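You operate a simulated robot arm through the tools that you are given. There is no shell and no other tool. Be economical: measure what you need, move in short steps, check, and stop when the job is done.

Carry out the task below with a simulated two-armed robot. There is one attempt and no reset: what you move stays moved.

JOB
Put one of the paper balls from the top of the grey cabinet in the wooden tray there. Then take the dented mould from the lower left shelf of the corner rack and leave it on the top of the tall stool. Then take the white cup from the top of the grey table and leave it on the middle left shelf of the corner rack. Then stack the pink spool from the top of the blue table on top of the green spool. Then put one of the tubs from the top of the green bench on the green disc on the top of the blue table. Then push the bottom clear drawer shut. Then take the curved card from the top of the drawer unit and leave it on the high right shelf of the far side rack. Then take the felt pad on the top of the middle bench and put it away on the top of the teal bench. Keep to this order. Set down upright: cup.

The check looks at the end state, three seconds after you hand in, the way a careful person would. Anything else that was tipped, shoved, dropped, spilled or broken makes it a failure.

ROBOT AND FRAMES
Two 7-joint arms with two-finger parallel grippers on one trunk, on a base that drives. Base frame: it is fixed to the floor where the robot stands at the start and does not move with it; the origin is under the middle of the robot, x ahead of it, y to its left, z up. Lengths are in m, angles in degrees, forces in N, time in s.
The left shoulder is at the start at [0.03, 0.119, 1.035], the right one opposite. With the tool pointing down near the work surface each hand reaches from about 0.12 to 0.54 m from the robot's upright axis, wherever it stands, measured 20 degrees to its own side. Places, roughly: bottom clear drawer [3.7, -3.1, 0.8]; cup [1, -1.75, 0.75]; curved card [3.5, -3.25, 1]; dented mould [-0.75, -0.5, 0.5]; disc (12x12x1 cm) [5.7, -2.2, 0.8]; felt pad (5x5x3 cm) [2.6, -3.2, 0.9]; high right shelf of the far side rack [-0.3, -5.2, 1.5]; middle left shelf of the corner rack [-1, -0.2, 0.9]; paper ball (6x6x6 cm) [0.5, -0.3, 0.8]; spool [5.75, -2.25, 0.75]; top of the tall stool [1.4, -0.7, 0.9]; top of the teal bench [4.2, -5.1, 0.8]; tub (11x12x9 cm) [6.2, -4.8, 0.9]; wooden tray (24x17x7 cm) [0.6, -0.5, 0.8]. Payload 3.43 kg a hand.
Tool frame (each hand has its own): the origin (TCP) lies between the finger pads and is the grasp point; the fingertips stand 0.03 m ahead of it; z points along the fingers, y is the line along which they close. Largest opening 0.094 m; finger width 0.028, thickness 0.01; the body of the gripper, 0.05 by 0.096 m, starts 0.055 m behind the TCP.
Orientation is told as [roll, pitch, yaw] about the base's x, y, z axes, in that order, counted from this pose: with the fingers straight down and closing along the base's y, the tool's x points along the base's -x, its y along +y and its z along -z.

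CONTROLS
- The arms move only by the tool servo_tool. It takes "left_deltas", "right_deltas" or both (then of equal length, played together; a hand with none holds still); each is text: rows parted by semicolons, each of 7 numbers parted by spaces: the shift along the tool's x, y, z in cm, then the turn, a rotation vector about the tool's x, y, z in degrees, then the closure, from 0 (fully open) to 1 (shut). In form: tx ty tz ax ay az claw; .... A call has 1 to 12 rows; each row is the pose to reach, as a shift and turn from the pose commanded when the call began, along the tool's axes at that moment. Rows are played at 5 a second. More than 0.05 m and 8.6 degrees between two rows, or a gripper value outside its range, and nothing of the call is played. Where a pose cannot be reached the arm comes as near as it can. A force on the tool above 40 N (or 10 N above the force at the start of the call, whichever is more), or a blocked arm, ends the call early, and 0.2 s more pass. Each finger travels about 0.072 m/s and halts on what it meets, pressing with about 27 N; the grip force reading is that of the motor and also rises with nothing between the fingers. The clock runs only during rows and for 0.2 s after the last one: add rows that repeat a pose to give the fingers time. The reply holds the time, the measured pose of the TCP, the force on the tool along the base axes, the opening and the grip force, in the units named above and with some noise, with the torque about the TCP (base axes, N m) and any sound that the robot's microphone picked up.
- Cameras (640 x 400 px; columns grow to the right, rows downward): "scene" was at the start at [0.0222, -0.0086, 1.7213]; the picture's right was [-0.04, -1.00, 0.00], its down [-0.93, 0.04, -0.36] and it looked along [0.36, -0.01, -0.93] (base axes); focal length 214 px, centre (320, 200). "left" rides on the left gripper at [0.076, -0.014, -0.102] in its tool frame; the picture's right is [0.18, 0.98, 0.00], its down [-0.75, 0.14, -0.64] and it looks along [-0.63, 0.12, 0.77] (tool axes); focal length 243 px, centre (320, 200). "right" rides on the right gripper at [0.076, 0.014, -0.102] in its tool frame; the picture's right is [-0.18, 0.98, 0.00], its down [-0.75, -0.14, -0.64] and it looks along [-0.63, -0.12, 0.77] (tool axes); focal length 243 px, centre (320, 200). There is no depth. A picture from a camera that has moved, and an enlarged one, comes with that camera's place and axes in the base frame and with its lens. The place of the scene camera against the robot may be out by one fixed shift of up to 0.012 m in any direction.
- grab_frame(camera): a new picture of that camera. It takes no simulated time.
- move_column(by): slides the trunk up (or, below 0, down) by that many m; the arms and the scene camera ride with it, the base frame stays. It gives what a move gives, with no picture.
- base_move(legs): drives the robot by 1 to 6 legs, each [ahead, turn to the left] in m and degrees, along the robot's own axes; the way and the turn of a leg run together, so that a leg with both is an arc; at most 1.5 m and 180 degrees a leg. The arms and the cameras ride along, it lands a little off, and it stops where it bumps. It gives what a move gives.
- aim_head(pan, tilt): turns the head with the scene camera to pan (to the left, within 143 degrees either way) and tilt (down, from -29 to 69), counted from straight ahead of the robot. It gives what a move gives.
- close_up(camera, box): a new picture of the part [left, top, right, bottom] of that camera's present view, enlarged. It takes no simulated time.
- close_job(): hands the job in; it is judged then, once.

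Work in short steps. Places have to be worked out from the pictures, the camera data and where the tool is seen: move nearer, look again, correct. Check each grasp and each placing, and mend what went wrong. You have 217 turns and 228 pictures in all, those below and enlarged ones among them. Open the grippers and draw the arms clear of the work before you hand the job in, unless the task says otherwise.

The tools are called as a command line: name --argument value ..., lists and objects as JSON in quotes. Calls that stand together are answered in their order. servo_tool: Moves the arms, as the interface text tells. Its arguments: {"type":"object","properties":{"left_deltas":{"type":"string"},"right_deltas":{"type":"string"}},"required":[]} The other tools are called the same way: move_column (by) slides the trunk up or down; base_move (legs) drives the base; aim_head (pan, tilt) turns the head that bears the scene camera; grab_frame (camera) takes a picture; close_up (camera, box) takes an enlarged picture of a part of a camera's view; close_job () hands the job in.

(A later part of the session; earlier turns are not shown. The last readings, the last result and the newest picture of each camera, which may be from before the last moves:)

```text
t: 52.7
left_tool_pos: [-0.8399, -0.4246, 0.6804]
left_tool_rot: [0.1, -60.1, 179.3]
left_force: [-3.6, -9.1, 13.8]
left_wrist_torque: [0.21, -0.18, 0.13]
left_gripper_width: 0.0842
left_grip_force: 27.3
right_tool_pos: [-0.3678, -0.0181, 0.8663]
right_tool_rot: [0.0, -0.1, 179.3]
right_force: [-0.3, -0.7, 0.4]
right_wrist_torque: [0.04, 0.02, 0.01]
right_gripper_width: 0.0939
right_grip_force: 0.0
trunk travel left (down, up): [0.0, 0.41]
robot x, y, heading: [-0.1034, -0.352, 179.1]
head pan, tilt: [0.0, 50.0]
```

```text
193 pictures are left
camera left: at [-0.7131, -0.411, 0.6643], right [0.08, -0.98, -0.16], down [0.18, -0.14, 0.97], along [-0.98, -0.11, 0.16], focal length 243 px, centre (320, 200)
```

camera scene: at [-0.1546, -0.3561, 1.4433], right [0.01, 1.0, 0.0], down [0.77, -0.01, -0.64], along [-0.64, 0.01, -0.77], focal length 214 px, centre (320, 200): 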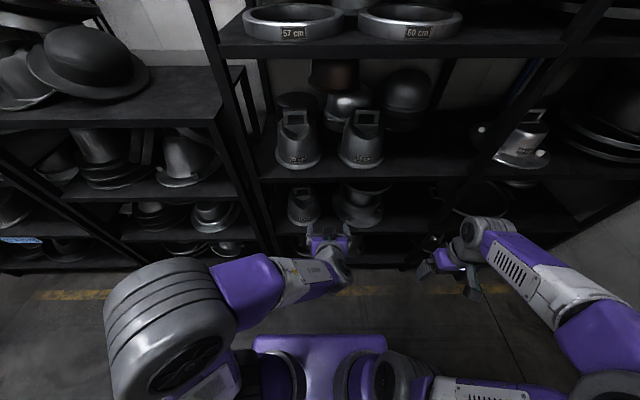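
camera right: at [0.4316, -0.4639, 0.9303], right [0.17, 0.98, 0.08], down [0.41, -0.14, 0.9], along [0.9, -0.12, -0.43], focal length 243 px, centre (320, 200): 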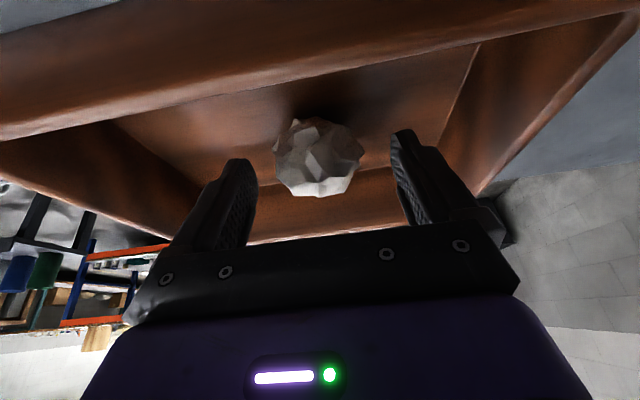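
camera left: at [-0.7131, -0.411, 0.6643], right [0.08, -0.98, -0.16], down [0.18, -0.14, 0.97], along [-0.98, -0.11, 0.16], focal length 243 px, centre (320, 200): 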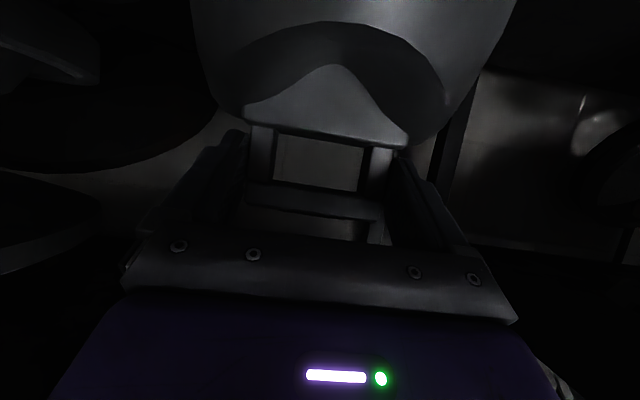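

Gripped at 8.4 cm width. Lift 4 cm and check the load.

servo_tool --left_deltas "-1.7 0 -1 0 0 0 0.5; -3.5 0 -2 0 0 0 0.5; -3.5 0 -2 0 0 0 0.5"

grab_frame --camera "left"

grab_frame --camera "scene"

```text
t: 53.5
left_tool_pos: [-0.8398, -0.4229, 0.7166]
left_tool_rot: [0.1, -59.6, 179.0]
left_force: [-0.7, -0.2, -12.7]
left_wrist_torque: [0.01, -0.33, 0.03]
left_gripper_width: 0.084
left_grip_force: 26.9
right_tool_pos: [-0.3679, -0.0178, 0.8653]
right_tool_rot: [0.0, 0.1, 179.2]
right_force: [0.3, 0.4, -0.7]
right_wrist_torque: [0.0, 0.02, 0.01]
right_gripper_width: 0.094
right_grip_force: 0.1
trunk travel left (down, up): [0.0, 0.41]
robot x, y, heading: [-0.1031, -0.3482, 178.9]
head pan, tilt: [0.0, 50.0]
```

```text
192 pictures are left
camera left: at [-0.7137, -0.4092, 0.7023], right [0.08, -0.98, -0.16], down [0.17, -0.14, 0.97], along [-0.98, -0.1, 0.16], focal length 243 px, centre (320, 200)
```

left: 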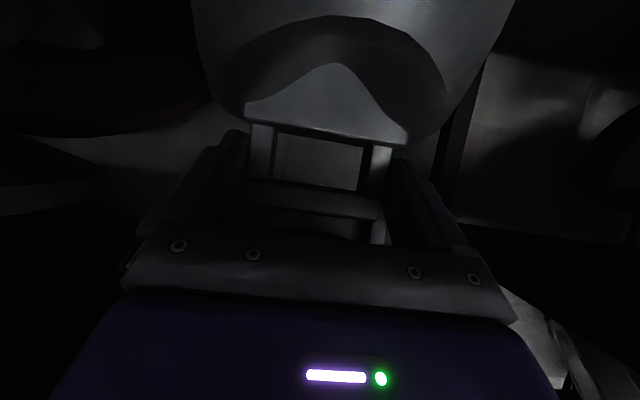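

```text
191 pictures are left
camera scene: at [-0.1561, -0.3563, 1.4431], right [0.01, 1.0, 0.0], down [0.77, -0.01, -0.64], along [-0.64, 0.01, -0.77], focal length 214 px, centre (320, 200)
```

scene: 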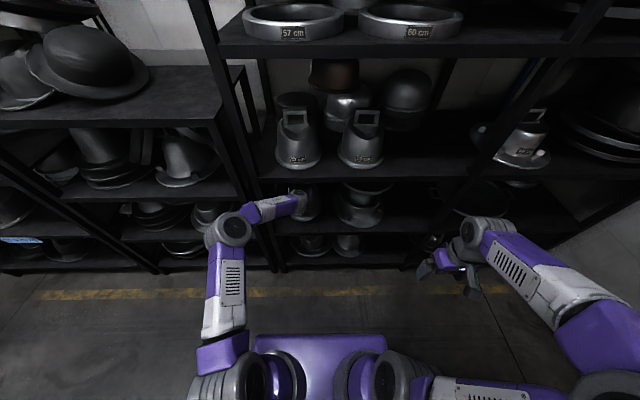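

Lifted cleanly, ~1.3 kg. Retract out of the shelf.

servo_tool --left_deltas "2 0 -3.46 0 0 0 0.5; 4 0 -6.9 0 0 0 0.5; 6 0 -10.4 0 0 0 0.5; 8 0 -13.9 0 0 0 0.5; 10 0 -17.3 0 0 0 0.5; 10 0 -17.3 0 0 0 0.5"

base_move --legs '[[-0.12, 0]]'

grab_frame --camera "scene"

```text
t: 54.9
left_tool_pos: [-0.6403, -0.4277, 0.7172]
left_tool_rot: [0.0, -60.0, 179.2]
left_force: [0.3, 0.3, -13.0]
left_wrist_torque: [-0.02, -0.38, -0.02]
left_gripper_width: 0.0837
left_grip_force: 27.2
right_tool_pos: [-0.3677, -0.0172, 0.8663]
right_tool_rot: [0.0, 0.1, 179.2]
right_force: [-0.4, -0.2, 0.5]
right_wrist_torque: [-0.02, -0.03, 0.0]
right_gripper_width: 0.094
right_grip_force: 0.0
trunk travel left (down, up): [0.0, 0.41]
robot x, y, heading: [-0.1037, -0.3521, 178.8]
head pan, tilt: [0.0, 50.0]
```

```text
t: 56.1
left_tool_pos: [-0.525, -0.4287, 0.7186]
left_tool_rot: [0.0, -59.9, 179.2]
left_force: [0.0, -0.5, -12.8]
left_wrist_torque: [-0.01, -0.38, 0.0]
left_gripper_width: 0.0839
left_grip_force: 27.0
right_tool_pos: [-0.251, -0.0194, 0.8659]
right_tool_rot: [0.1, 0.0, 179.2]
right_force: [0.3, 0.3, 0.9]
right_wrist_torque: [-0.02, -0.01, -0.01]
right_gripper_width: 0.0939
right_grip_force: 0.0
trunk travel left (down, up): [0.0, 0.41]
robot x, y, heading: [0.0111, -0.3531, 179.2]
head pan, tilt: [0.0, 50.0]
```

```text
190 pictures are left
camera scene: at [-0.0393, -0.358, 1.4432], right [0.01, 1.0, 0.0], down [0.77, -0.01, -0.64], along [-0.64, 0.01, -0.77], focal length 214 px, centre (320, 200)
```

scene: 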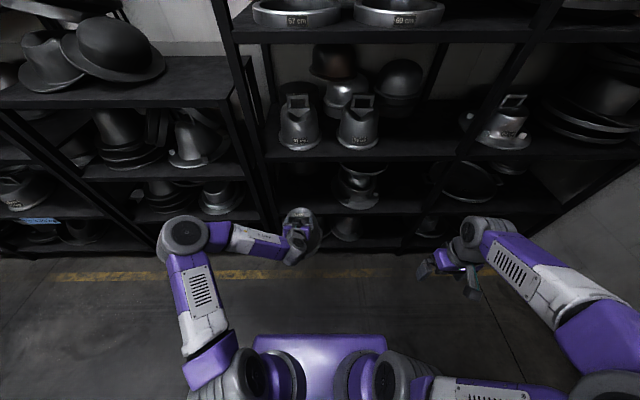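

Clear of the rack. Raise the trunk fully, then turn toward -y and look ahead.

move_column --by 0.41

base_move --legs '[[0, 90]]'

aim_head --pan 50 --tilt 40

grab_frame --camera "scene"

```text
refused: 0.41 is not a number from -0.4 to 0.4
```

```text
t: 60.3
left_tool_pos: [0.0864, -0.8883, 0.7177]
left_tool_rot: [-0.1, -59.9, -91.1]
left_force: [-0.5, -0.4, -13.1]
left_wrist_torque: [0.36, -0.02, -0.03]
left_gripper_width: 0.0839
left_grip_force: 26.9
right_tool_pos: [-0.3233, -0.6151, 0.8655]
right_tool_rot: [0.1, -0.1, -91.2]
right_force: [-0.3, 0.3, 0.0]
right_wrist_torque: [0.04, 0.02, -0.02]
right_gripper_width: 0.0937
right_grip_force: 0.0
trunk travel left (down, up): [0.0, 0.41]
robot x, y, heading: [0.0127, -0.3536, -91.2]
head pan, tilt: [0.0, 50.0]
```

```text
t: 61.5
left_tool_pos: [0.0857, -0.889, 0.7179]
left_tool_rot: [-0.1, -59.8, -91.1]
left_force: [-0.3, -0.4, -13.5]
left_wrist_torque: [0.36, -0.01, -0.01]
left_gripper_width: 0.0841
left_grip_force: 26.7
right_tool_pos: [-0.3223, -0.6159, 0.8659]
right_tool_rot: [0.0, 0.0, -91.1]
right_force: [0.1, 0.6, 0.6]
right_wrist_torque: [-0.01, -0.02, 0.02]
right_gripper_width: 0.0939
right_grip_force: 0.0
trunk travel left (down, up): [0.0, 0.41]
robot x, y, heading: [0.0086, -0.3518, -90.8]
head pan, tilt: [50.0, 40.0]
```

```text
189 pictures are left
camera scene: at [0.0729, -0.3857, 1.4573], right [-0.66, -0.75, 0.0], down [-0.48, 0.42, -0.77], along [0.58, -0.5, -0.64], focal length 214 px, centre (320, 200)
```

scene: 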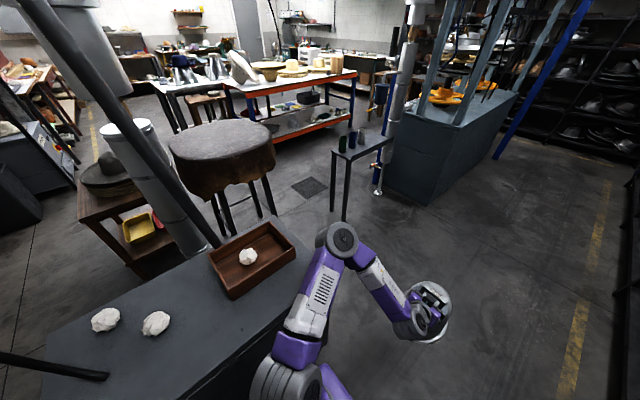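

Turned safely. Raise the trunk 0.4, then drive along the aisle and toward the stool.

move_column --by 0.4

base_move --legs '[[0.8, 0], [0, 91], [0.45, 0]]'

aim_head --pan 20 --tilt 45

grab_frame --camera "scene"

```text
t: 65.3
left_tool_pos: [0.086, -0.8898, 1.1169]
left_tool_rot: [0.0, -59.8, -91.0]
left_force: [0.4, 0.2, -14.6]
left_wrist_torque: [0.38, -0.04, 0.0]
left_gripper_width: 0.084
left_grip_force: 27.3
right_tool_pos: [-0.3235, -0.6151, 1.2654]
right_tool_rot: [0.1, 0.0, -91.0]
right_force: [0.9, -0.2, -0.1]
right_wrist_torque: [-0.03, 0.01, -0.03]
right_gripper_width: 0.0939
right_grip_force: 0.1
trunk travel left (down, up): [-0.4, 0.01]
robot x, y, heading: [0.0111, -0.3504, -91.1]
head pan, tilt: [50.0, 40.0]
```

```text
t: 75.7
left_tool_pos: [0.9818, -1.1185, 1.117]
left_tool_rot: [0.0, -59.9, -2.7]
left_force: [0.7, -0.1, -13.1]
left_wrist_torque: [0.03, 0.39, 0.0]
left_gripper_width: 0.084
left_grip_force: 26.9
right_tool_pos: [0.6969, -1.5199, 1.2661]
right_tool_rot: [0.0, 0.0, -2.6]
right_force: [0.2, 0.3, 0.3]
right_wrist_torque: [-0.03, 0.01, 0.0]
right_gripper_width: 0.0941
right_grip_force: 0.1
trunk travel left (down, up): [-0.4, 0.01]
robot x, y, heading: [0.4434, -1.1794, -2.7]
head pan, tilt: [50.0, 40.0]
```

```text
t: 76.7
left_tool_pos: [0.9822, -1.1183, 1.117]
left_tool_rot: [0.0, -59.9, -2.7]
left_force: [-0.1, 0.2, -12.9]
left_wrist_torque: [0.02, 0.43, 0.02]
left_gripper_width: 0.0842
left_grip_force: 27.1
right_tool_pos: [0.6977, -1.5206, 1.2663]
right_tool_rot: [0.0, 0.1, -2.7]
right_force: [-0.3, 0.1, 0.6]
right_wrist_torque: [-0.04, -0.01, -0.01]
right_gripper_width: 0.0942
right_grip_force: 0.0
trunk travel left (down, up): [-0.4, 0.01]
robot x, y, heading: [0.442, -1.1796, -2.7]
head pan, tilt: [20.0, 45.0]
```

```text
188 pictures are left
camera scene: at [0.4886, -1.1584, 1.8501], right [0.3, -0.95, 0.0], down [-0.68, -0.21, -0.71], along [0.67, 0.21, -0.71], focal length 214 px, centre (320, 200)
```

scene: 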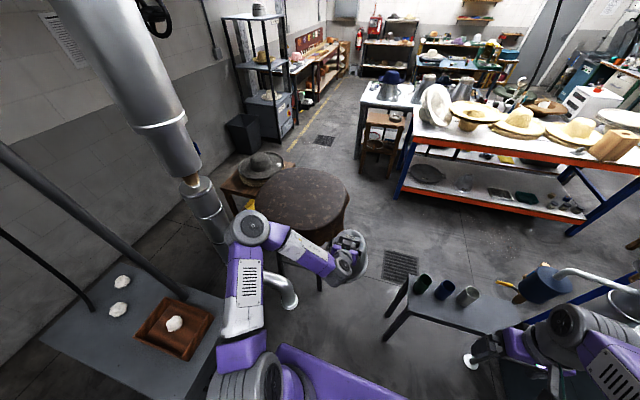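

Stool top centre ≈[1.35,-0.75], radius ≈0.29; the duct/rod stay to the left. Drive forward and turn toward it.

base_move --legs '[[0.34, 0], [0, 38]]'

aim_head --pan 5 --tilt 55

grab_frame --camera "scene"

grab_frame --camera "left"

```text
t: 80.7
left_tool_pos: [1.1808, -0.8165, 1.1168]
left_tool_rot: [-0.2, -59.9, 35.3]
left_force: [0.5, 0.1, -13.1]
left_wrist_torque: [-0.25, 0.29, -0.01]
left_gripper_width: 0.084
left_grip_force: 27.0
right_tool_pos: [1.203, -1.3073, 1.2662]
right_tool_rot: [0.0, -0.1, 35.2]
right_force: [0.4, 1.4, 0.1]
right_wrist_torque: [-0.01, 0.01, 0.01]
right_gripper_width: 0.094
right_grip_force: 0.2
trunk travel left (down, up): [-0.4, 0.01]
robot x, y, heading: [0.7935, -1.1966, 35.0]
head pan, tilt: [20.0, 45.0]
```

```text
t: 81.5
left_tool_pos: [1.1807, -0.8161, 1.1156]
left_tool_rot: [-0.1, -59.7, 35.4]
left_force: [0.5, -0.6, -12.7]
left_wrist_torque: [-0.23, 0.35, 0.05]
left_gripper_width: 0.0837
left_grip_force: 26.8
right_tool_pos: [1.2024, -1.3083, 1.2656]
right_tool_rot: [0.1, 0.0, 35.3]
right_force: [0.2, 0.4, 0.0]
right_wrist_torque: [-0.01, 0.01, 0.01]
right_gripper_width: 0.0937
right_grip_force: 0.1
trunk travel left (down, up): [-0.4, 0.01]
robot x, y, heading: [0.7946, -1.1973, 35.5]
head pan, tilt: [5.0, 55.0]
```

```text
187 pictures are left
camera scene: at [0.8203, -1.1702, 1.8367], right [0.65, -0.76, 0.0], down [-0.63, -0.53, -0.57], along [0.44, 0.37, -0.82], focal length 214 px, centre (320, 200)
```

scene: 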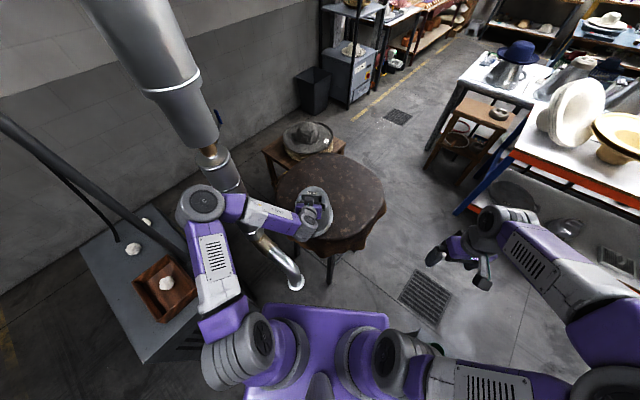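

```text
186 pictures are left
camera left: at [1.0848, -0.8993, 1.1022], right [-0.64, 0.75, -0.16], down [-0.22, 0.02, 0.97], along [0.73, 0.66, 0.16], focal length 243 px, centre (320, 200)
```

left: 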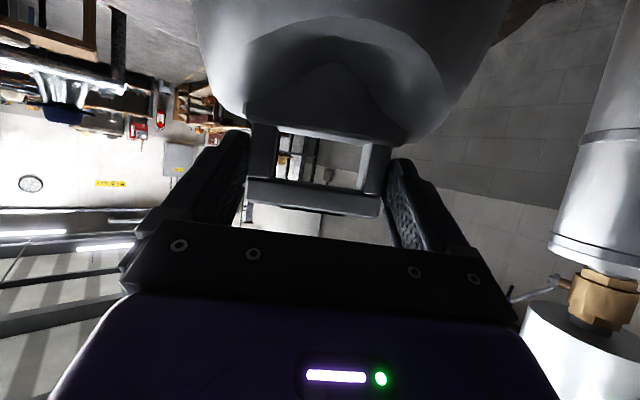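

Extend 12 cm over the stool and lower 7 cm, watching force.

servo_tool --left_deltas "-2 0 3.46 0 0 0 0.5; -4 0 6.9 0 0 0 0.5; -6 0 10.4 0 0 0 0.5; -4.3 0 11.4 0 0 0 0.5; -2.5 0 12.4 0 0 0 0.5; -0.8 0 13.4 0 0 0 0.5; -0.8 0 13.4 0 0 0 0.5"

grab_frame --camera "scene"

```text
t: 83.0
left_tool_pos: [1.2841, -0.7424, 1.074]
left_tool_rot: [-0.1, -62.0, 35.3]
left_force: [-9.3, -4.0, 16.4]
left_wrist_torque: [-0.3, 0.29, -0.05]
left_gripper_width: 0.0841
left_grip_force: 26.8
right_tool_pos: [1.2022, -1.3084, 1.2658]
right_tool_rot: [0.0, -0.1, 35.5]
right_force: [0.3, 0.3, -0.1]
right_wrist_torque: [0.0, 0.0, 0.02]
right_gripper_width: 0.0939
right_grip_force: 0.0
trunk travel left (down, up): [-0.4, 0.01]
robot x, y, heading: [0.7931, -1.1944, 35.2]
head pan, tilt: [5.0, 55.0]
stopped in row 7 (left hand): the force on the tool passed its limit at 46 N (the readings are from after the stop); the commanded pose is now the measured one
```

```text
185 pictures are left
camera scene: at [0.8183, -1.1723, 1.8368], right [0.65, -0.76, 0.0], down [-0.62, -0.53, -0.57], along [0.44, 0.37, -0.82], focal length 214 px, centre (320, 200)
```

scene: 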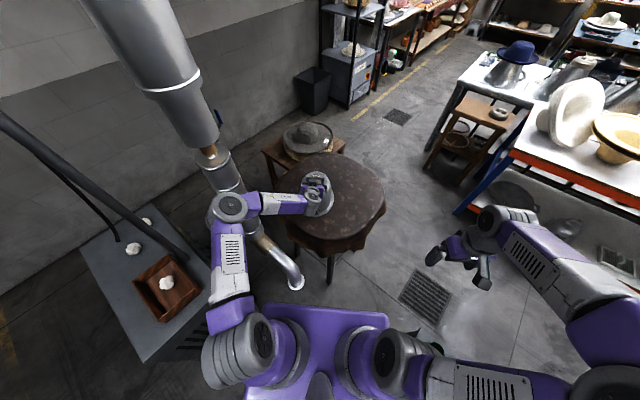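

Contact with stool top; ease up slightly and read the force.

servo_tool --left_deltas "-0.25 0 -0.1 0 0 0 0.5; -0.25 0 -0.1 0 0 0 0.5"

close_up --camera "scene" --box '[260, 130, 400, 270]'

```text
t: 83.6
left_tool_pos: [1.2844, -0.7425, 1.0734]
left_tool_rot: [0.1, -61.7, 35.4]
left_force: [2.9, 1.1, 7.7]
left_wrist_torque: [0.13, -1.08, 0.1]
left_gripper_width: 0.084
left_grip_force: 26.7
right_tool_pos: [1.2002, -1.3076, 1.2664]
right_tool_rot: [-0.1, 0.0, 35.3]
right_force: [-0.2, 0.3, 0.4]
right_wrist_torque: [0.0, -0.02, -0.01]
right_gripper_width: 0.094
right_grip_force: 0.0
trunk travel left (down, up): [-0.4, 0.01]
robot x, y, heading: [0.788, -1.1951, 35.1]
head pan, tilt: [5.0, 55.0]
```

```text
2.86 times, centred on (330, 200) of scene
camera zoom: at [0.8187, -1.172, 1.8368], right [0.65, -0.76, 0.0], down [-0.63, -0.53, -0.57], along [0.44, 0.37, -0.82], focal length 613 px, centre (291, 200)
```

zoom: 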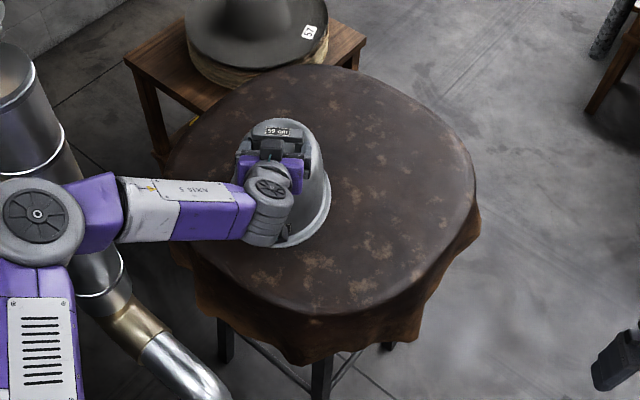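

It's well inside the stool top. Ease 2 mm more, open, and back out along the fingers.

servo_tool --left_deltas "-0.2 0 -0.1 0 0 0 0.5; -0.2 0 -0.1 0 0 0 0.3; -0.2 0 -0.1 0 0 0 0; -0.2 0 -0.1 0 0 0 0; -0.2 0 -0.1 0 0 0 0"

grab_frame --camera "left"

```text
t: 84.8
left_tool_pos: [1.2824, -0.7433, 1.0757]
left_tool_rot: [0.1, -61.5, 35.2]
left_force: [0.7, -0.2, -0.8]
left_wrist_torque: [0.01, 0.0, -0.03]
left_gripper_width: 0.094
left_grip_force: 0.1
right_tool_pos: [1.2005, -1.3086, 1.2671]
right_tool_rot: [0.0, -0.1, 35.2]
right_force: [-0.4, -0.1, -0.5]
right_wrist_torque: [0.0, -0.01, 0.01]
right_gripper_width: 0.0939
right_grip_force: 0.1
trunk travel left (down, up): [-0.4, 0.01]
robot x, y, heading: [0.7919, -1.1937, 35.4]
head pan, tilt: [5.0, 55.0]
```

```text
183 pictures are left
camera left: at [1.1886, -0.8267, 1.0573], right [-0.64, 0.75, -0.16], down [-0.25, 0.0, 0.97], along [0.73, 0.66, 0.19], focal length 243 px, centre (320, 200)
```

left: 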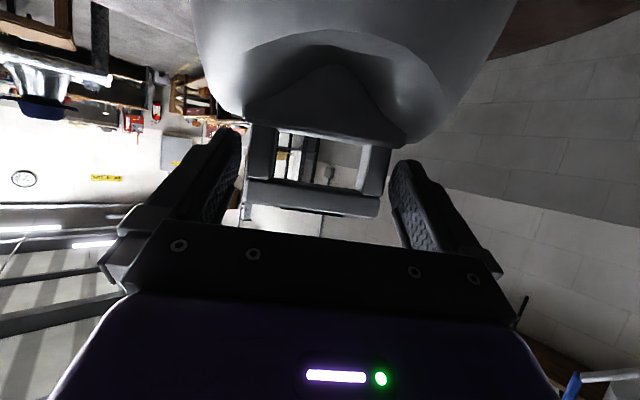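

Released. Back off and return the left hand to tool-down travel pose.

servo_tool --left_deltas "0 0 -4.5 0 0 0 0; 0 0 -9 0 0 0 0; 0 0 -13 0 0 0 0; -0.5 -1 -16 0 8 0 0; -1 -2 -19 0 16 0 0; -1.5 -3.5 -21.5 0 24 0 0; -2 -5 -23.5 0 32 0 0; -2.5 -6.5 -25.5 0 40 0 0; -3 -8 -27 0 48 0 0; -3.5 -9 -28 0 56 0 0; -4 -10 -28.3 0 61.5 0 0; -4 -10 -28.3 0 61.5 0 0"

grab_frame --camera "scene"

aim_head --pan -70 --tilt 50

grab_frame --camera "scene"

```text
t: 87.4
left_tool_pos: [1.1541, -0.9579, 1.2465]
left_tool_rot: [0.0, 0.0, 35.3]
left_force: [0.0, 0.4, 0.2]
left_wrist_torque: [0.01, 0.01, -0.03]
left_gripper_width: 0.094
left_grip_force: 0.1
right_tool_pos: [1.2016, -1.3087, 1.2666]
right_tool_rot: [0.0, 0.0, 35.4]
right_force: [-0.1, 0.3, -0.3]
right_wrist_torque: [-0.02, 0.01, 0.0]
right_gripper_width: 0.0938
right_grip_force: 0.2
trunk travel left (down, up): [-0.4, 0.01]
robot x, y, heading: [0.7909, -1.1961, 35.4]
head pan, tilt: [5.0, 55.0]
```

```text
182 pictures are left
camera scene: at [0.8186, -1.1712, 1.8367], right [0.65, -0.76, 0.0], down [-0.63, -0.53, -0.57], along [0.44, 0.37, -0.82], focal length 214 px, centre (320, 200)
```

scene: 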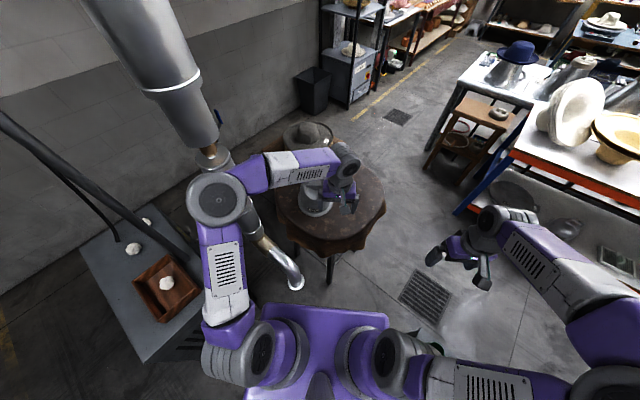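

```text
t: 88.9
left_tool_pos: [1.1541, -0.9597, 1.2457]
left_tool_rot: [-0.1, 0.0, 35.4]
left_force: [0.5, -0.3, -0.2]
left_wrist_torque: [0.05, 0.01, 0.0]
left_gripper_width: 0.094
left_grip_force: 0.0
right_tool_pos: [1.201, -1.3088, 1.2661]
right_tool_rot: [-0.1, 0.0, 35.2]
right_force: [0.1, -0.9, -0.7]
right_wrist_torque: [-0.02, -0.02, 0.02]
right_gripper_width: 0.0938
right_grip_force: 0.1
trunk travel left (down, up): [-0.4, 0.01]
robot x, y, heading: [0.7897, -1.1956, 35.3]
head pan, tilt: [-70.0, 50.0]
```

```text
181 pictures are left
camera scene: at [0.8274, -1.2618, 1.8432], right [-0.57, -0.82, 0.0], down [-0.63, 0.44, -0.64], along [0.53, -0.37, -0.77], focal length 214 px, centre (320, 200)
```

scene: 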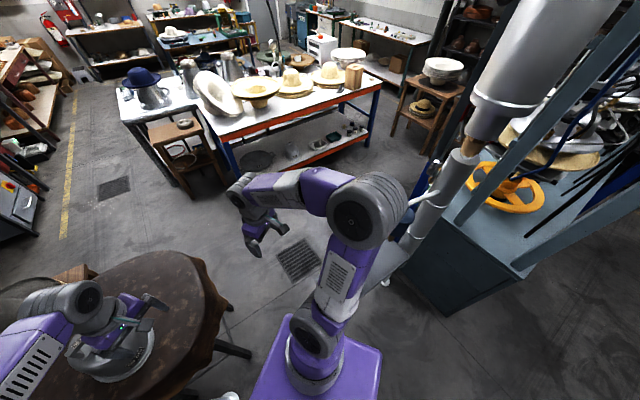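

Mould stands on the stool. Back away and turn toward the grey table to look for the white cup.

base_move --legs '[[-0.38, 0], [0, -68]]'

aim_head --pan 0 --tilt 50

grab_frame --camera "scene"

```text
t: 94.2
left_tool_pos: [0.8394, -1.6569, 1.2463]
left_tool_rot: [0.0, 0.0, -31.9]
left_force: [-0.6, -0.6, -1.4]
left_wrist_torque: [0.0, -0.03, -0.01]
left_gripper_width: 0.0943
left_grip_force: 0.0
right_tool_pos: [0.5356, -1.8346, 1.2663]
right_tool_rot: [0.0, 0.0, -31.9]
right_force: [-1.2, 1.0, -0.4]
right_wrist_torque: [0.0, 0.04, 0.02]
right_gripper_width: 0.0939
right_grip_force: 0.0
trunk travel left (down, up): [-0.4, 0.01]
robot x, y, heading: [0.4841, -1.4152, -31.8]
head pan, tilt: [-70.0, 50.0]
```

```text
t: 95.6
left_tool_pos: [0.8399, -1.6575, 1.2461]
left_tool_rot: [0.0, 0.0, -31.9]
left_force: [-0.7, 0.7, 0.0]
left_wrist_torque: [0.0, 0.0, 0.02]
left_gripper_width: 0.094
left_grip_force: 0.1
right_tool_pos: [0.5348, -1.8355, 1.2663]
right_tool_rot: [-0.1, -0.1, -31.9]
right_force: [0.3, 0.3, -0.8]
right_wrist_torque: [-0.01, 0.03, 0.02]
right_gripper_width: 0.0939
right_grip_force: 0.0
trunk travel left (down, up): [-0.4, 0.01]
robot x, y, heading: [0.4819, -1.4131, -31.8]
head pan, tilt: [0.0, 50.0]
```

```text
180 pictures are left
camera scene: at [0.5172, -1.4448, 1.8432], right [-0.53, -0.85, 0.0], down [-0.65, 0.41, -0.64], along [0.55, -0.34, -0.77], focal length 214 px, centre (320, 200)
```

scene: 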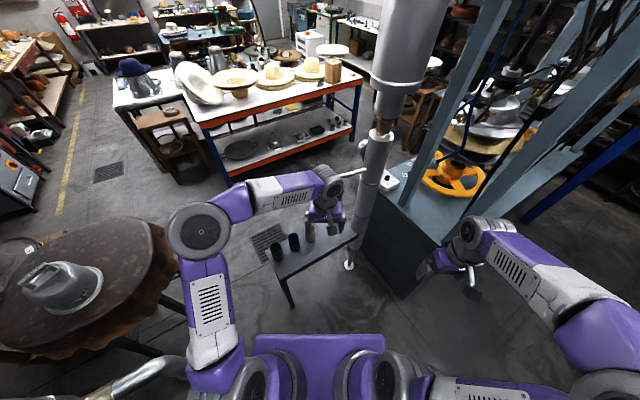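

The three cups are on the table; the third (pale) is under the left hand. Look with the left camera.

grab_frame --camera "left"

close_up --camera "scene" --box '[240, 180, 400, 300]'

```text
179 pictures are left
camera left: at [0.7668, -1.6264, 1.3487], right [0.36, 0.93, 0.0], down [0.71, -0.28, 0.64], along [0.6, -0.23, -0.77], focal length 243 px, centre (320, 200)
```

left: 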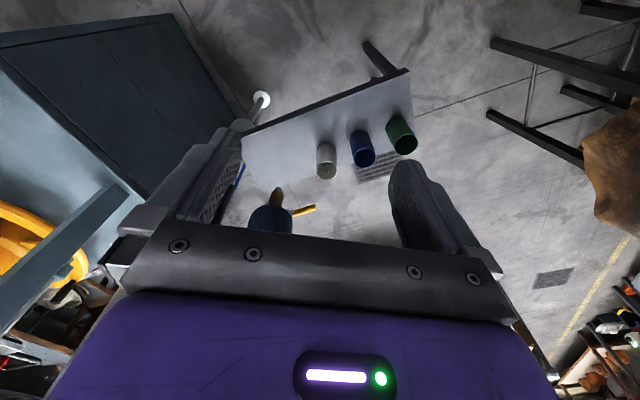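

```text
3.33 times, centred on (320, 240) of scene
camera zoom: at [0.5172, -1.4448, 1.8432], right [-0.53, -0.85, 0.0], down [-0.65, 0.41, -0.64], along [0.55, -0.34, -0.77], focal length 715 px, centre (320, 67)
```

zoom: 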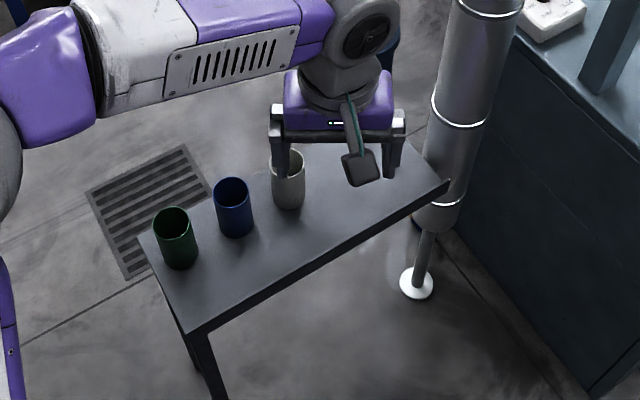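

White cup is ≈[1.11,-1.74], rim ~0.8, with the blue cup ~10 cm north of it (row along y). I'll line the robot up facing +x so the right hand can straddle it from the west.

base_move --legs '[[0, -58], [0.15, 0], [0, 90], [0.07, 0]]'

move_column --by -0.2

aim_head --pan -5 --tilt 50

grab_frame --camera "scene"

grab_frame --camera "right"

```text
t: 103.9
left_tool_pos: [0.9839, -1.5933, 1.2456]
left_tool_rot: [0.0, 0.0, -1.2]
left_force: [1.3, -0.1, 0.9]
left_wrist_torque: [0.05, -0.01, 0.01]
left_gripper_width: 0.0939
left_grip_force: 0.2
right_tool_pos: [0.8115, -1.9018, 1.2655]
right_tool_rot: [0.0, 0.0, -1.3]
right_force: [0.7, -0.5, -0.3]
right_wrist_torque: [-0.04, 0.01, 0.02]
right_gripper_width: 0.094
right_grip_force: 0.1
trunk travel left (down, up): [-0.4, 0.01]
robot x, y, heading: [0.5506, -1.5668, -1.5]
head pan, tilt: [0.0, 50.0]
```

```text
t: 106.1
left_tool_pos: [0.9817, -1.5935, 1.0462]
left_tool_rot: [0.0, -0.2, -1.3]
left_force: [0.1, 0.3, -0.4]
left_wrist_torque: [0.0, 0.04, 0.03]
left_gripper_width: 0.0941
left_grip_force: 0.0
right_tool_pos: [0.8109, -1.9016, 1.0654]
right_tool_rot: [0.0, 0.0, -1.5]
right_force: [0.3, -0.4, -0.1]
right_wrist_torque: [0.01, 0.01, -0.01]
right_gripper_width: 0.0943
right_grip_force: 0.0
trunk travel left (down, up): [-0.2, 0.21]
robot x, y, heading: [0.5546, -1.5678, -1.6]
head pan, tilt: [0.0, 50.0]
```

```text
t: 106.8
left_tool_pos: [0.9823, -1.5928, 1.0464]
left_tool_rot: [0.0, 0.0, -1.3]
left_force: [0.3, -0.2, -1.1]
left_wrist_torque: [0.03, 0.03, 0.02]
left_gripper_width: 0.0939
left_grip_force: 0.0
right_tool_pos: [0.8125, -1.9024, 1.0667]
right_tool_rot: [0.0, 0.1, -1.4]
right_force: [-0.1, -0.3, -0.2]
right_wrist_torque: [0.05, 0.0, 0.0]
right_gripper_width: 0.094
right_grip_force: 0.0
trunk travel left (down, up): [-0.2, 0.21]
robot x, y, heading: [0.5509, -1.5672, -1.6]
head pan, tilt: [-5.0, 50.0]
```

```text
177 pictures are left
camera scene: at [0.5939, -1.5804, 1.6433], right [-0.11, -0.99, 0.0], down [-0.76, 0.09, -0.64], along [0.64, -0.07, -0.77], focal length 214 px, centre (320, 200)
```

scene: 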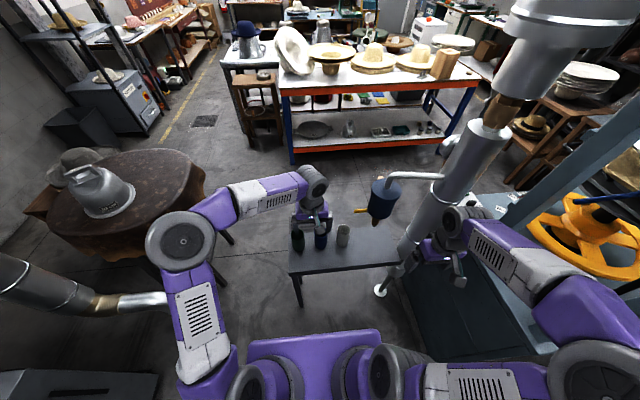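

```text
176 pictures are left
camera right: at [0.7361, -1.8854, 1.1691], right [0.21, 0.98, 0.0], down [0.75, -0.16, 0.64], along [0.63, -0.13, -0.77], focal length 243 px, centre (320, 200)
```

right: 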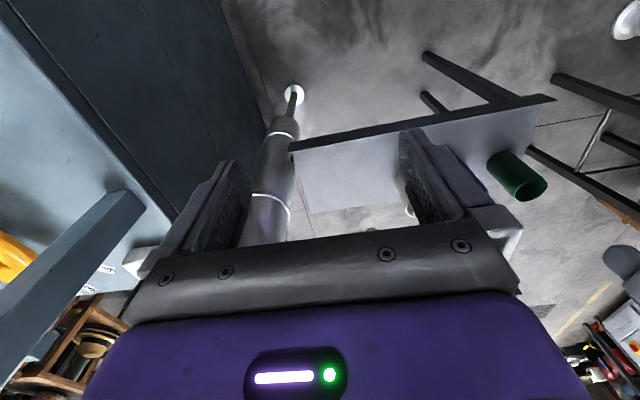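

close_up --camera "scene" --box '[270, 200, 430, 300]'

```text
4.00 times, centred on (350, 250) of scene
camera zoom: at [0.5939, -1.5804, 1.6433], right [-0.11, -0.99, 0.0], down [-0.76, 0.09, -0.64], along [0.64, -0.07, -0.77], focal length 858 px, centre (200, 0)
```

zoom: 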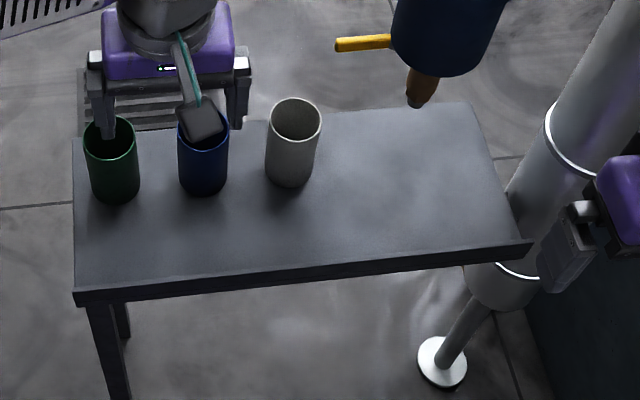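

Cup ≈[1.10,-1.75]; table height uncertain (0.6–0.7). Bring the right hand in front of it, pitched 60°, and look.

servo_tool --right_deltas "0 2 1.5 0 -8 0 0; 0 4 3 0 -16 0 0; 0 6 5 0 -24 0 0; -1 8 7 0 -32 0 0; -2 10 9 0 -40 0 0; -3 12 11 0 -48 0 0; -5 14 13 0 -55 0 0; -7 14.5 16 0 -60 0 0; -8 14.5 19 0 -60 0 0; -8 14.5 19 0 -60 0 0"

grab_frame --camera "right"

close_up --camera "scene" --box '[270, 200, 430, 300]'

```text
t: 109.0
left_tool_pos: [0.9819, -1.5928, 1.046]
left_tool_rot: [0.0, -0.1, -1.3]
left_force: [-0.7, -0.7, 0.3]
left_wrist_torque: [0.02, 0.01, 0.02]
left_gripper_width: 0.094
left_grip_force: 0.0
right_tool_pos: [0.9709, -1.7483, 0.8629]
right_tool_rot: [0.0, -60.0, -1.4]
right_force: [0.1, -0.6, 0.3]
right_wrist_torque: [0.01, -0.04, 0.02]
right_gripper_width: 0.0941
right_grip_force: 0.1
right hand out of reach, approached as far as the arm can: row 3, 4, 5, 6, 7, 8, 9, 10
trunk travel left (down, up): [-0.2, 0.21]
robot x, y, heading: [0.5564, -1.5649, -1.5]
head pan, tilt: [-5.0, 50.0]
```

```text
174 pictures are left
camera right: at [0.8438, -1.7295, 0.8476], right [0.12, 0.98, 0.16], down [-0.18, -0.14, 0.97], along [0.98, -0.14, 0.16], focal length 243 px, centre (320, 200)
```

right: 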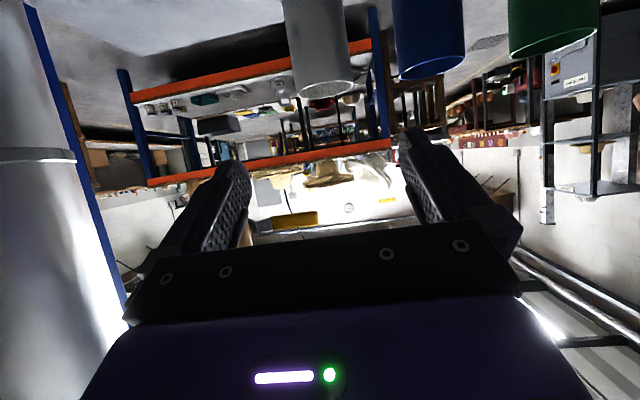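

```text
4.00 times, centred on (350, 250) of scene
camera zoom: at [0.5931, -1.5801, 1.6434], right [-0.11, -0.99, 0.0], down [-0.76, 0.09, -0.64], along [0.64, -0.07, -0.77], focal length 858 px, centre (200, 0)
```

zoom: 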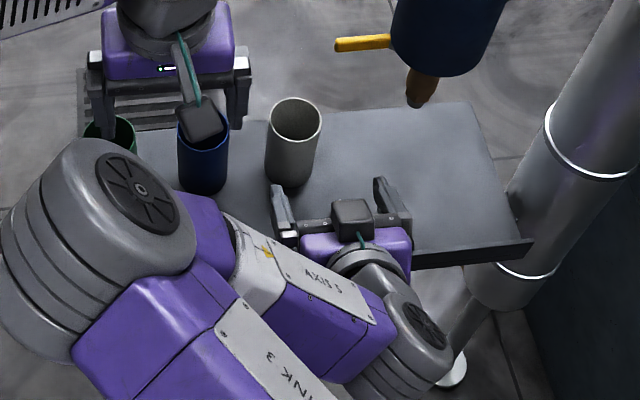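

Cup rim centre fixed at [1.124,-1.744,0.77], base ≈0.645. Move to pre-grasp.

servo_tool --right_deltas "1.9 0.4 4 0 0 0 0; 3.9 0.4 7.9 0 0 0 0; 3.9 0.4 7.9 0 0 0 0"

grab_frame --camera "right"

```text
t: 109.8
left_tool_pos: [0.983, -1.5947, 1.0472]
left_tool_rot: [-0.1, -0.1, -1.3]
left_force: [-0.1, 0.2, 0.7]
left_wrist_torque: [-0.01, -0.02, 0.04]
left_gripper_width: 0.094
left_grip_force: 0.0
right_tool_pos: [1.0128, -1.7165, 0.8327]
right_tool_rot: [-0.1, -59.9, -1.4]
right_force: [-0.2, -0.8, 0.6]
right_wrist_torque: [0.0, 0.01, 0.02]
right_gripper_width: 0.0939
right_grip_force: 0.1
right hand out of reach, approached as far as the arm can: row 1, 2, 3
trunk travel left (down, up): [-0.2, 0.21]
robot x, y, heading: [0.5496, -1.5656, -1.5]
head pan, tilt: [-5.0, 50.0]
```

```text
172 pictures are left
camera right: at [0.8865, -1.6969, 0.8186], right [0.12, 0.98, 0.16], down [-0.18, -0.14, 0.97], along [0.98, -0.14, 0.16], focal length 243 px, centre (320, 200)
```

right: 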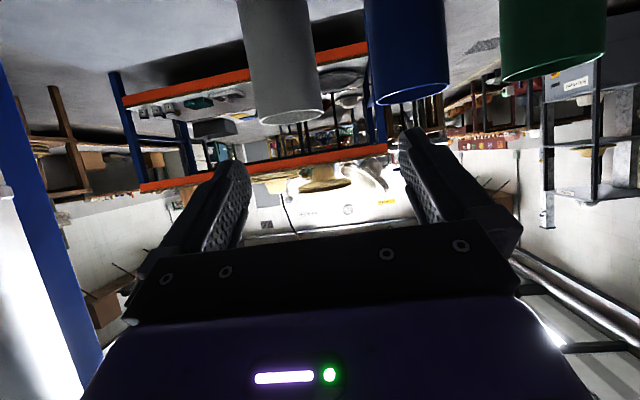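

The arm is too folded here; back the base 0.12 m and approach again.

base_move --legs '[[-0.13, 0]]'

servo_tool --right_deltas "-2 -1 3.5 0 0 0 0; -3 -1.5 5.2 0 0 0 0; -3 -2 5.2 0 0 0 0"

grab_frame --camera "right"

```text
t: 111.1
left_tool_pos: [0.8494, -1.5901, 1.0466]
left_tool_rot: [0.1, -0.2, -1.3]
left_force: [-0.6, -0.6, 0.7]
left_wrist_torque: [-0.03, -0.05, -0.01]
left_gripper_width: 0.0941
left_grip_force: 0.0
right_tool_pos: [0.8795, -1.7131, 0.8339]
right_tool_rot: [-0.1, -60.0, -1.5]
right_force: [0.3, -0.4, -0.7]
right_wrist_torque: [0.02, -0.03, -0.02]
right_gripper_width: 0.0939
right_grip_force: 0.0
trunk travel left (down, up): [-0.2, 0.21]
robot x, y, heading: [0.4182, -1.5642, -1.8]
head pan, tilt: [-5.0, 50.0]
```

```text
t: 111.9
left_tool_pos: [0.8507, -1.5902, 1.0474]
left_tool_rot: [0.1, -0.1, -1.3]
left_force: [0.5, 0.1, -0.1]
left_wrist_torque: [0.05, 0.01, 0.03]
left_gripper_width: 0.0937
left_grip_force: 0.2
right_tool_pos: [0.9339, -1.7191, 0.8493]
right_tool_rot: [-0.2, -59.8, -1.4]
right_force: [0.1, -0.3, 0.4]
right_wrist_torque: [0.01, -0.01, -0.03]
right_gripper_width: 0.0942
right_grip_force: 0.1
right hand out of reach, approached as far as the arm can: row 1, 2, 3
trunk travel left (down, up): [-0.2, 0.21]
robot x, y, heading: [0.4189, -1.5633, -1.3]
head pan, tilt: [-5.0, 50.0]
```

```text
171 pictures are left
camera right: at [0.8072, -1.7002, 0.8352], right [0.12, 0.98, 0.16], down [-0.18, -0.14, 0.97], along [0.98, -0.14, 0.16], focal length 243 px, centre (320, 200)
```

right: 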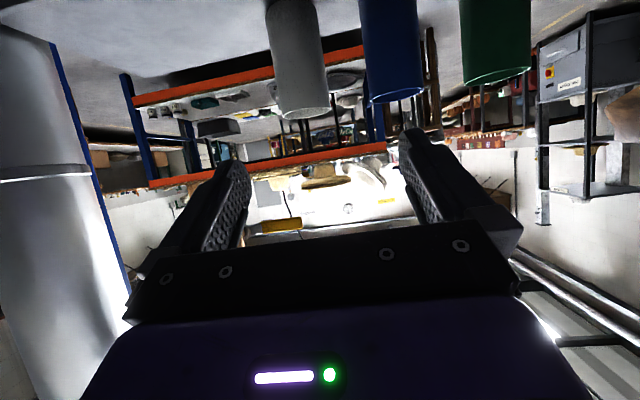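

The elbow folded inward. Return the right hand to its outer pose to restore a good posture.

servo_tool --right_deltas "-1.5 -2 -3 0 0 0 0; -3 -4 -6.5 0 8 0 0; -4 -6 -10 0 16 0 0; -4.5 -8 -13.5 0 24 0 0; -5 -10 -17 0 32 0 0; -5.3 -12 -20.5 0 40 0 0; -5.5 -14 -24 0 48 0 0; -5.8 -16 -27 0 55 0 0; -6 -18 -30 0 60 0 0; -6 -18 -31.7 0 60 0 0; -6 -18 -31.7 0 60 0 0"

grab_frame --camera "scene"

```text
t: 114.3
left_tool_pos: [0.8527, -1.5901, 1.0469]
left_tool_rot: [0.1, -0.1, -1.3]
left_force: [0.0, 0.7, -0.1]
left_wrist_torque: [0.01, -0.01, -0.03]
left_gripper_width: 0.0941
left_grip_force: 0.2
right_tool_pos: [0.6853, -1.8952, 1.0595]
right_tool_rot: [0.0, 0.0, -1.4]
right_force: [0.4, 0.1, -0.8]
right_wrist_torque: [0.0, 0.03, 0.0]
right_gripper_width: 0.0939
right_grip_force: 0.0
right hand out of reach, approached as far as the arm can: row 5
trunk travel left (down, up): [-0.2, 0.21]
robot x, y, heading: [0.4213, -1.5649, -1.3]
head pan, tilt: [-5.0, 50.0]
```

```text
170 pictures are left
camera scene: at [0.4622, -1.5778, 1.6432], right [-0.11, -0.99, 0.0], down [-0.76, 0.09, -0.64], along [0.64, -0.07, -0.77], focal length 214 px, centre (320, 200)
```

scene: 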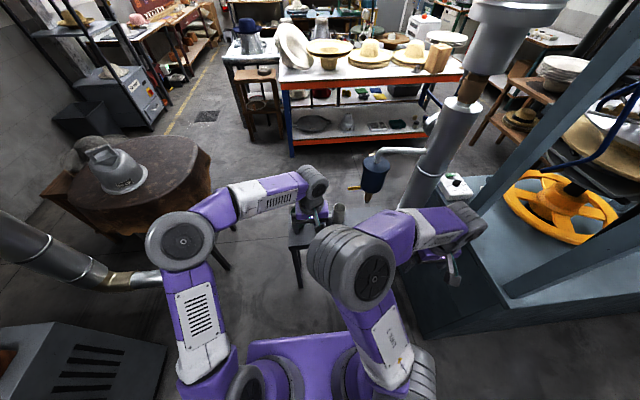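

The right elbow stays folded inward, so I'll use the left arm (good posture) and reposition the base slightly south, heading ≈-10°.

base_move --legs '[[0, -89], [0.155, 0], [0, 80], [0.08, 0]]'

grab_frame --camera "scene"

```text
t: 123.5
left_tool_pos: [0.9268, -1.8119, 1.0466]
left_tool_rot: [0.1, -0.2, -8.5]
left_force: [0.9, -0.4, 0.1]
left_wrist_torque: [0.03, 0.05, -0.01]
left_gripper_width: 0.0942
left_grip_force: 0.2
right_tool_pos: [0.7246, -2.0926, 1.0581]
right_tool_rot: [0.1, 0.1, -8.7]
right_force: [-0.2, -0.2, 0.5]
right_wrist_torque: [-0.01, -0.01, -0.01]
right_gripper_width: 0.0939
right_grip_force: 0.0
trunk travel left (down, up): [-0.2, 0.21]
robot x, y, heading: [0.5028, -1.7304, -8.7]
head pan, tilt: [-5.0, 50.0]
```

```text
169 pictures are left
camera scene: at [0.5442, -1.7515, 1.6432], right [-0.24, -0.97, 0.0], down [-0.74, 0.18, -0.64], along [0.62, -0.15, -0.77], focal length 214 px, centre (320, 200)
```

scene: 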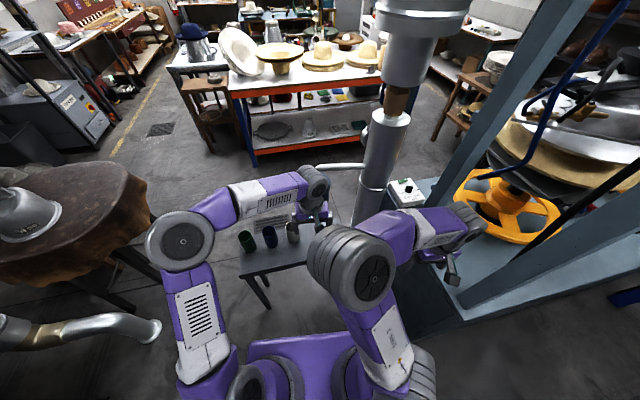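

Pitch the left hand in place to -60° and shift left.

servo_tool --left_deltas "0 1.2 0 0 -8 0 0; 0 2.4 0 0 -16 0 0; 0 3.6 0 0 -24 0 0; 0 4.8 0 0 -32 0 0; 0 6 0 0 -40 0 0; 0 7.2 0 0 -48 0 0; 0 8.4 0 0 -56 0 0; 0 9.7 0 0 -60 0 0; -4 9.7 3 0 -60 0 0; -7 9.7 6 0 -60 0 0; -7 9.7 9 0 -60 0 0; -7 9.7 9 0 -60 0 0"

grab_frame --camera "left"

grab_frame --camera "scene"

```text
t: 126.1
left_tool_pos: [1.0096, -1.7272, 0.9573]
left_tool_rot: [0.1, -60.3, -8.6]
left_force: [0.0, 1.2, 0.0]
left_wrist_torque: [0.01, 0.01, 0.04]
left_gripper_width: 0.0939
left_grip_force: 0.1
right_tool_pos: [0.7221, -2.093, 1.0588]
right_tool_rot: [0.0, 0.0, -8.7]
right_force: [-0.8, 0.1, -0.4]
right_wrist_torque: [-0.02, -0.04, -0.01]
right_gripper_width: 0.0941
right_grip_force: 0.2
trunk travel left (down, up): [-0.2, 0.21]
robot x, y, heading: [0.5005, -1.7292, -8.6]
head pan, tilt: [-5.0, 50.0]
```

```text
168 pictures are left
camera left: at [0.8822, -1.7211, 0.9421], right [0.06, 0.99, -0.16], down [-0.16, 0.17, 0.97], along [0.99, -0.03, 0.17], focal length 243 px, centre (320, 200)
```

left: 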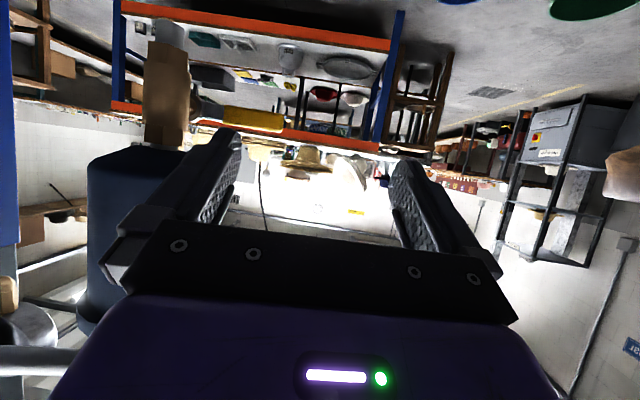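

```text
167 pictures are left
camera scene: at [0.5424, -1.7514, 1.6433], right [-0.24, -0.97, 0.0], down [-0.74, 0.18, -0.64], along [0.62, -0.15, -0.77], focal length 214 px, centre (320, 200)
```

scene: 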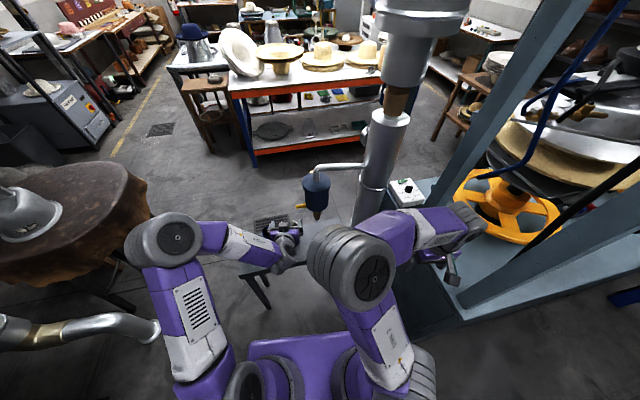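

Good posture now. Lower to pre-grasp in front of the cup, fingers partly closed to clear the blue cup.

servo_tool --left_deltas "3.5 0 2.3 0 0 0 0.1; 7 0 4.7 0 0 0 0.1; 10.5 0 7 0 0 0 0.1; 13.9 0 9.3 0 0 0 0.1; 13.9 0 9.3 0 0 0 0.1"

grab_frame --camera "left"

```text
t: 127.3
left_tool_pos: [1.0212, -1.7286, 0.79]
left_tool_rot: [0.1, -60.1, -8.5]
left_force: [-0.5, -0.9, -0.4]
left_wrist_torque: [0.0, 0.0, -0.01]
left_gripper_width: 0.0847
left_grip_force: 0.0
right_tool_pos: [0.7238, -2.0922, 1.0596]
right_tool_rot: [0.0, 0.0, -8.6]
right_force: [-0.3, -0.6, 0.4]
right_wrist_torque: [-0.02, 0.05, -0.01]
right_gripper_width: 0.094
right_grip_force: 0.1
trunk travel left (down, up): [-0.2, 0.21]
robot x, y, heading: [0.5004, -1.7295, -8.5]
head pan, tilt: [-5.0, 50.0]
```

```text
166 pictures are left
camera left: at [0.8926, -1.7216, 0.7749], right [0.05, 0.99, -0.16], down [-0.16, 0.17, 0.97], along [0.99, -0.03, 0.17], focal length 243 px, centre (320, 200)
```

left: 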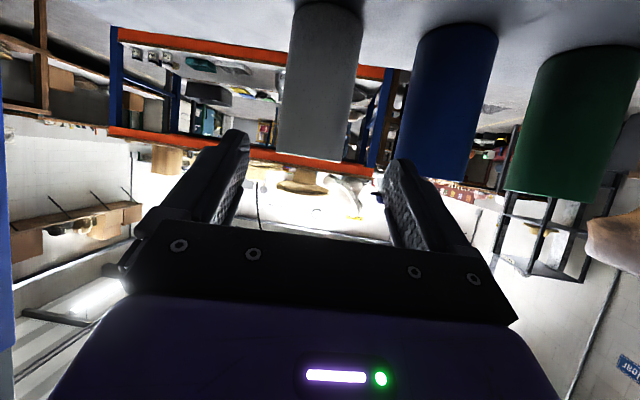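

Cup is centred between fingers. Advance 12 cm along the fingers and close.

servo_tool --left_deltas "0 0 4 0 0 0 0.1; 0 0 8 0 0 0 0.1; 0 0 12 0 0 0 0.1; 0 0 12 0 0 0 0.1"

grab_frame --camera "left"

```text
t: 128.3
left_tool_pos: [1.1242, -1.7463, 0.7273]
left_tool_rot: [0.8, -60.0, -8.7]
left_force: [-0.3, 0.4, -0.5]
left_wrist_torque: [0.0, -0.03, 0.01]
left_gripper_width: 0.0845
left_grip_force: 0.0
left hand out of reach, approached as far as the arm can: row 2
right_tool_pos: [0.7231, -2.0925, 1.0585]
right_tool_rot: [0.1, 0.0, -8.7]
right_force: [0.2, 0.1, -0.3]
right_wrist_torque: [0.0, 0.02, -0.01]
right_gripper_width: 0.0939
right_grip_force: 0.1
trunk travel left (down, up): [-0.2, 0.21]
robot x, y, heading: [0.5028, -1.7299, -8.5]
head pan, tilt: [-5.0, 50.0]
```

```text
165 pictures are left
camera left: at [0.9961, -1.7405, 0.7126], right [0.05, 0.99, -0.15], down [-0.16, 0.16, 0.97], along [0.99, -0.02, 0.16], focal length 243 px, centre (320, 200)
```

left: 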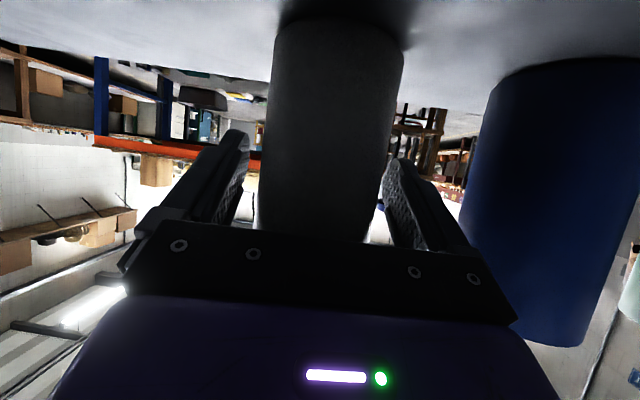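

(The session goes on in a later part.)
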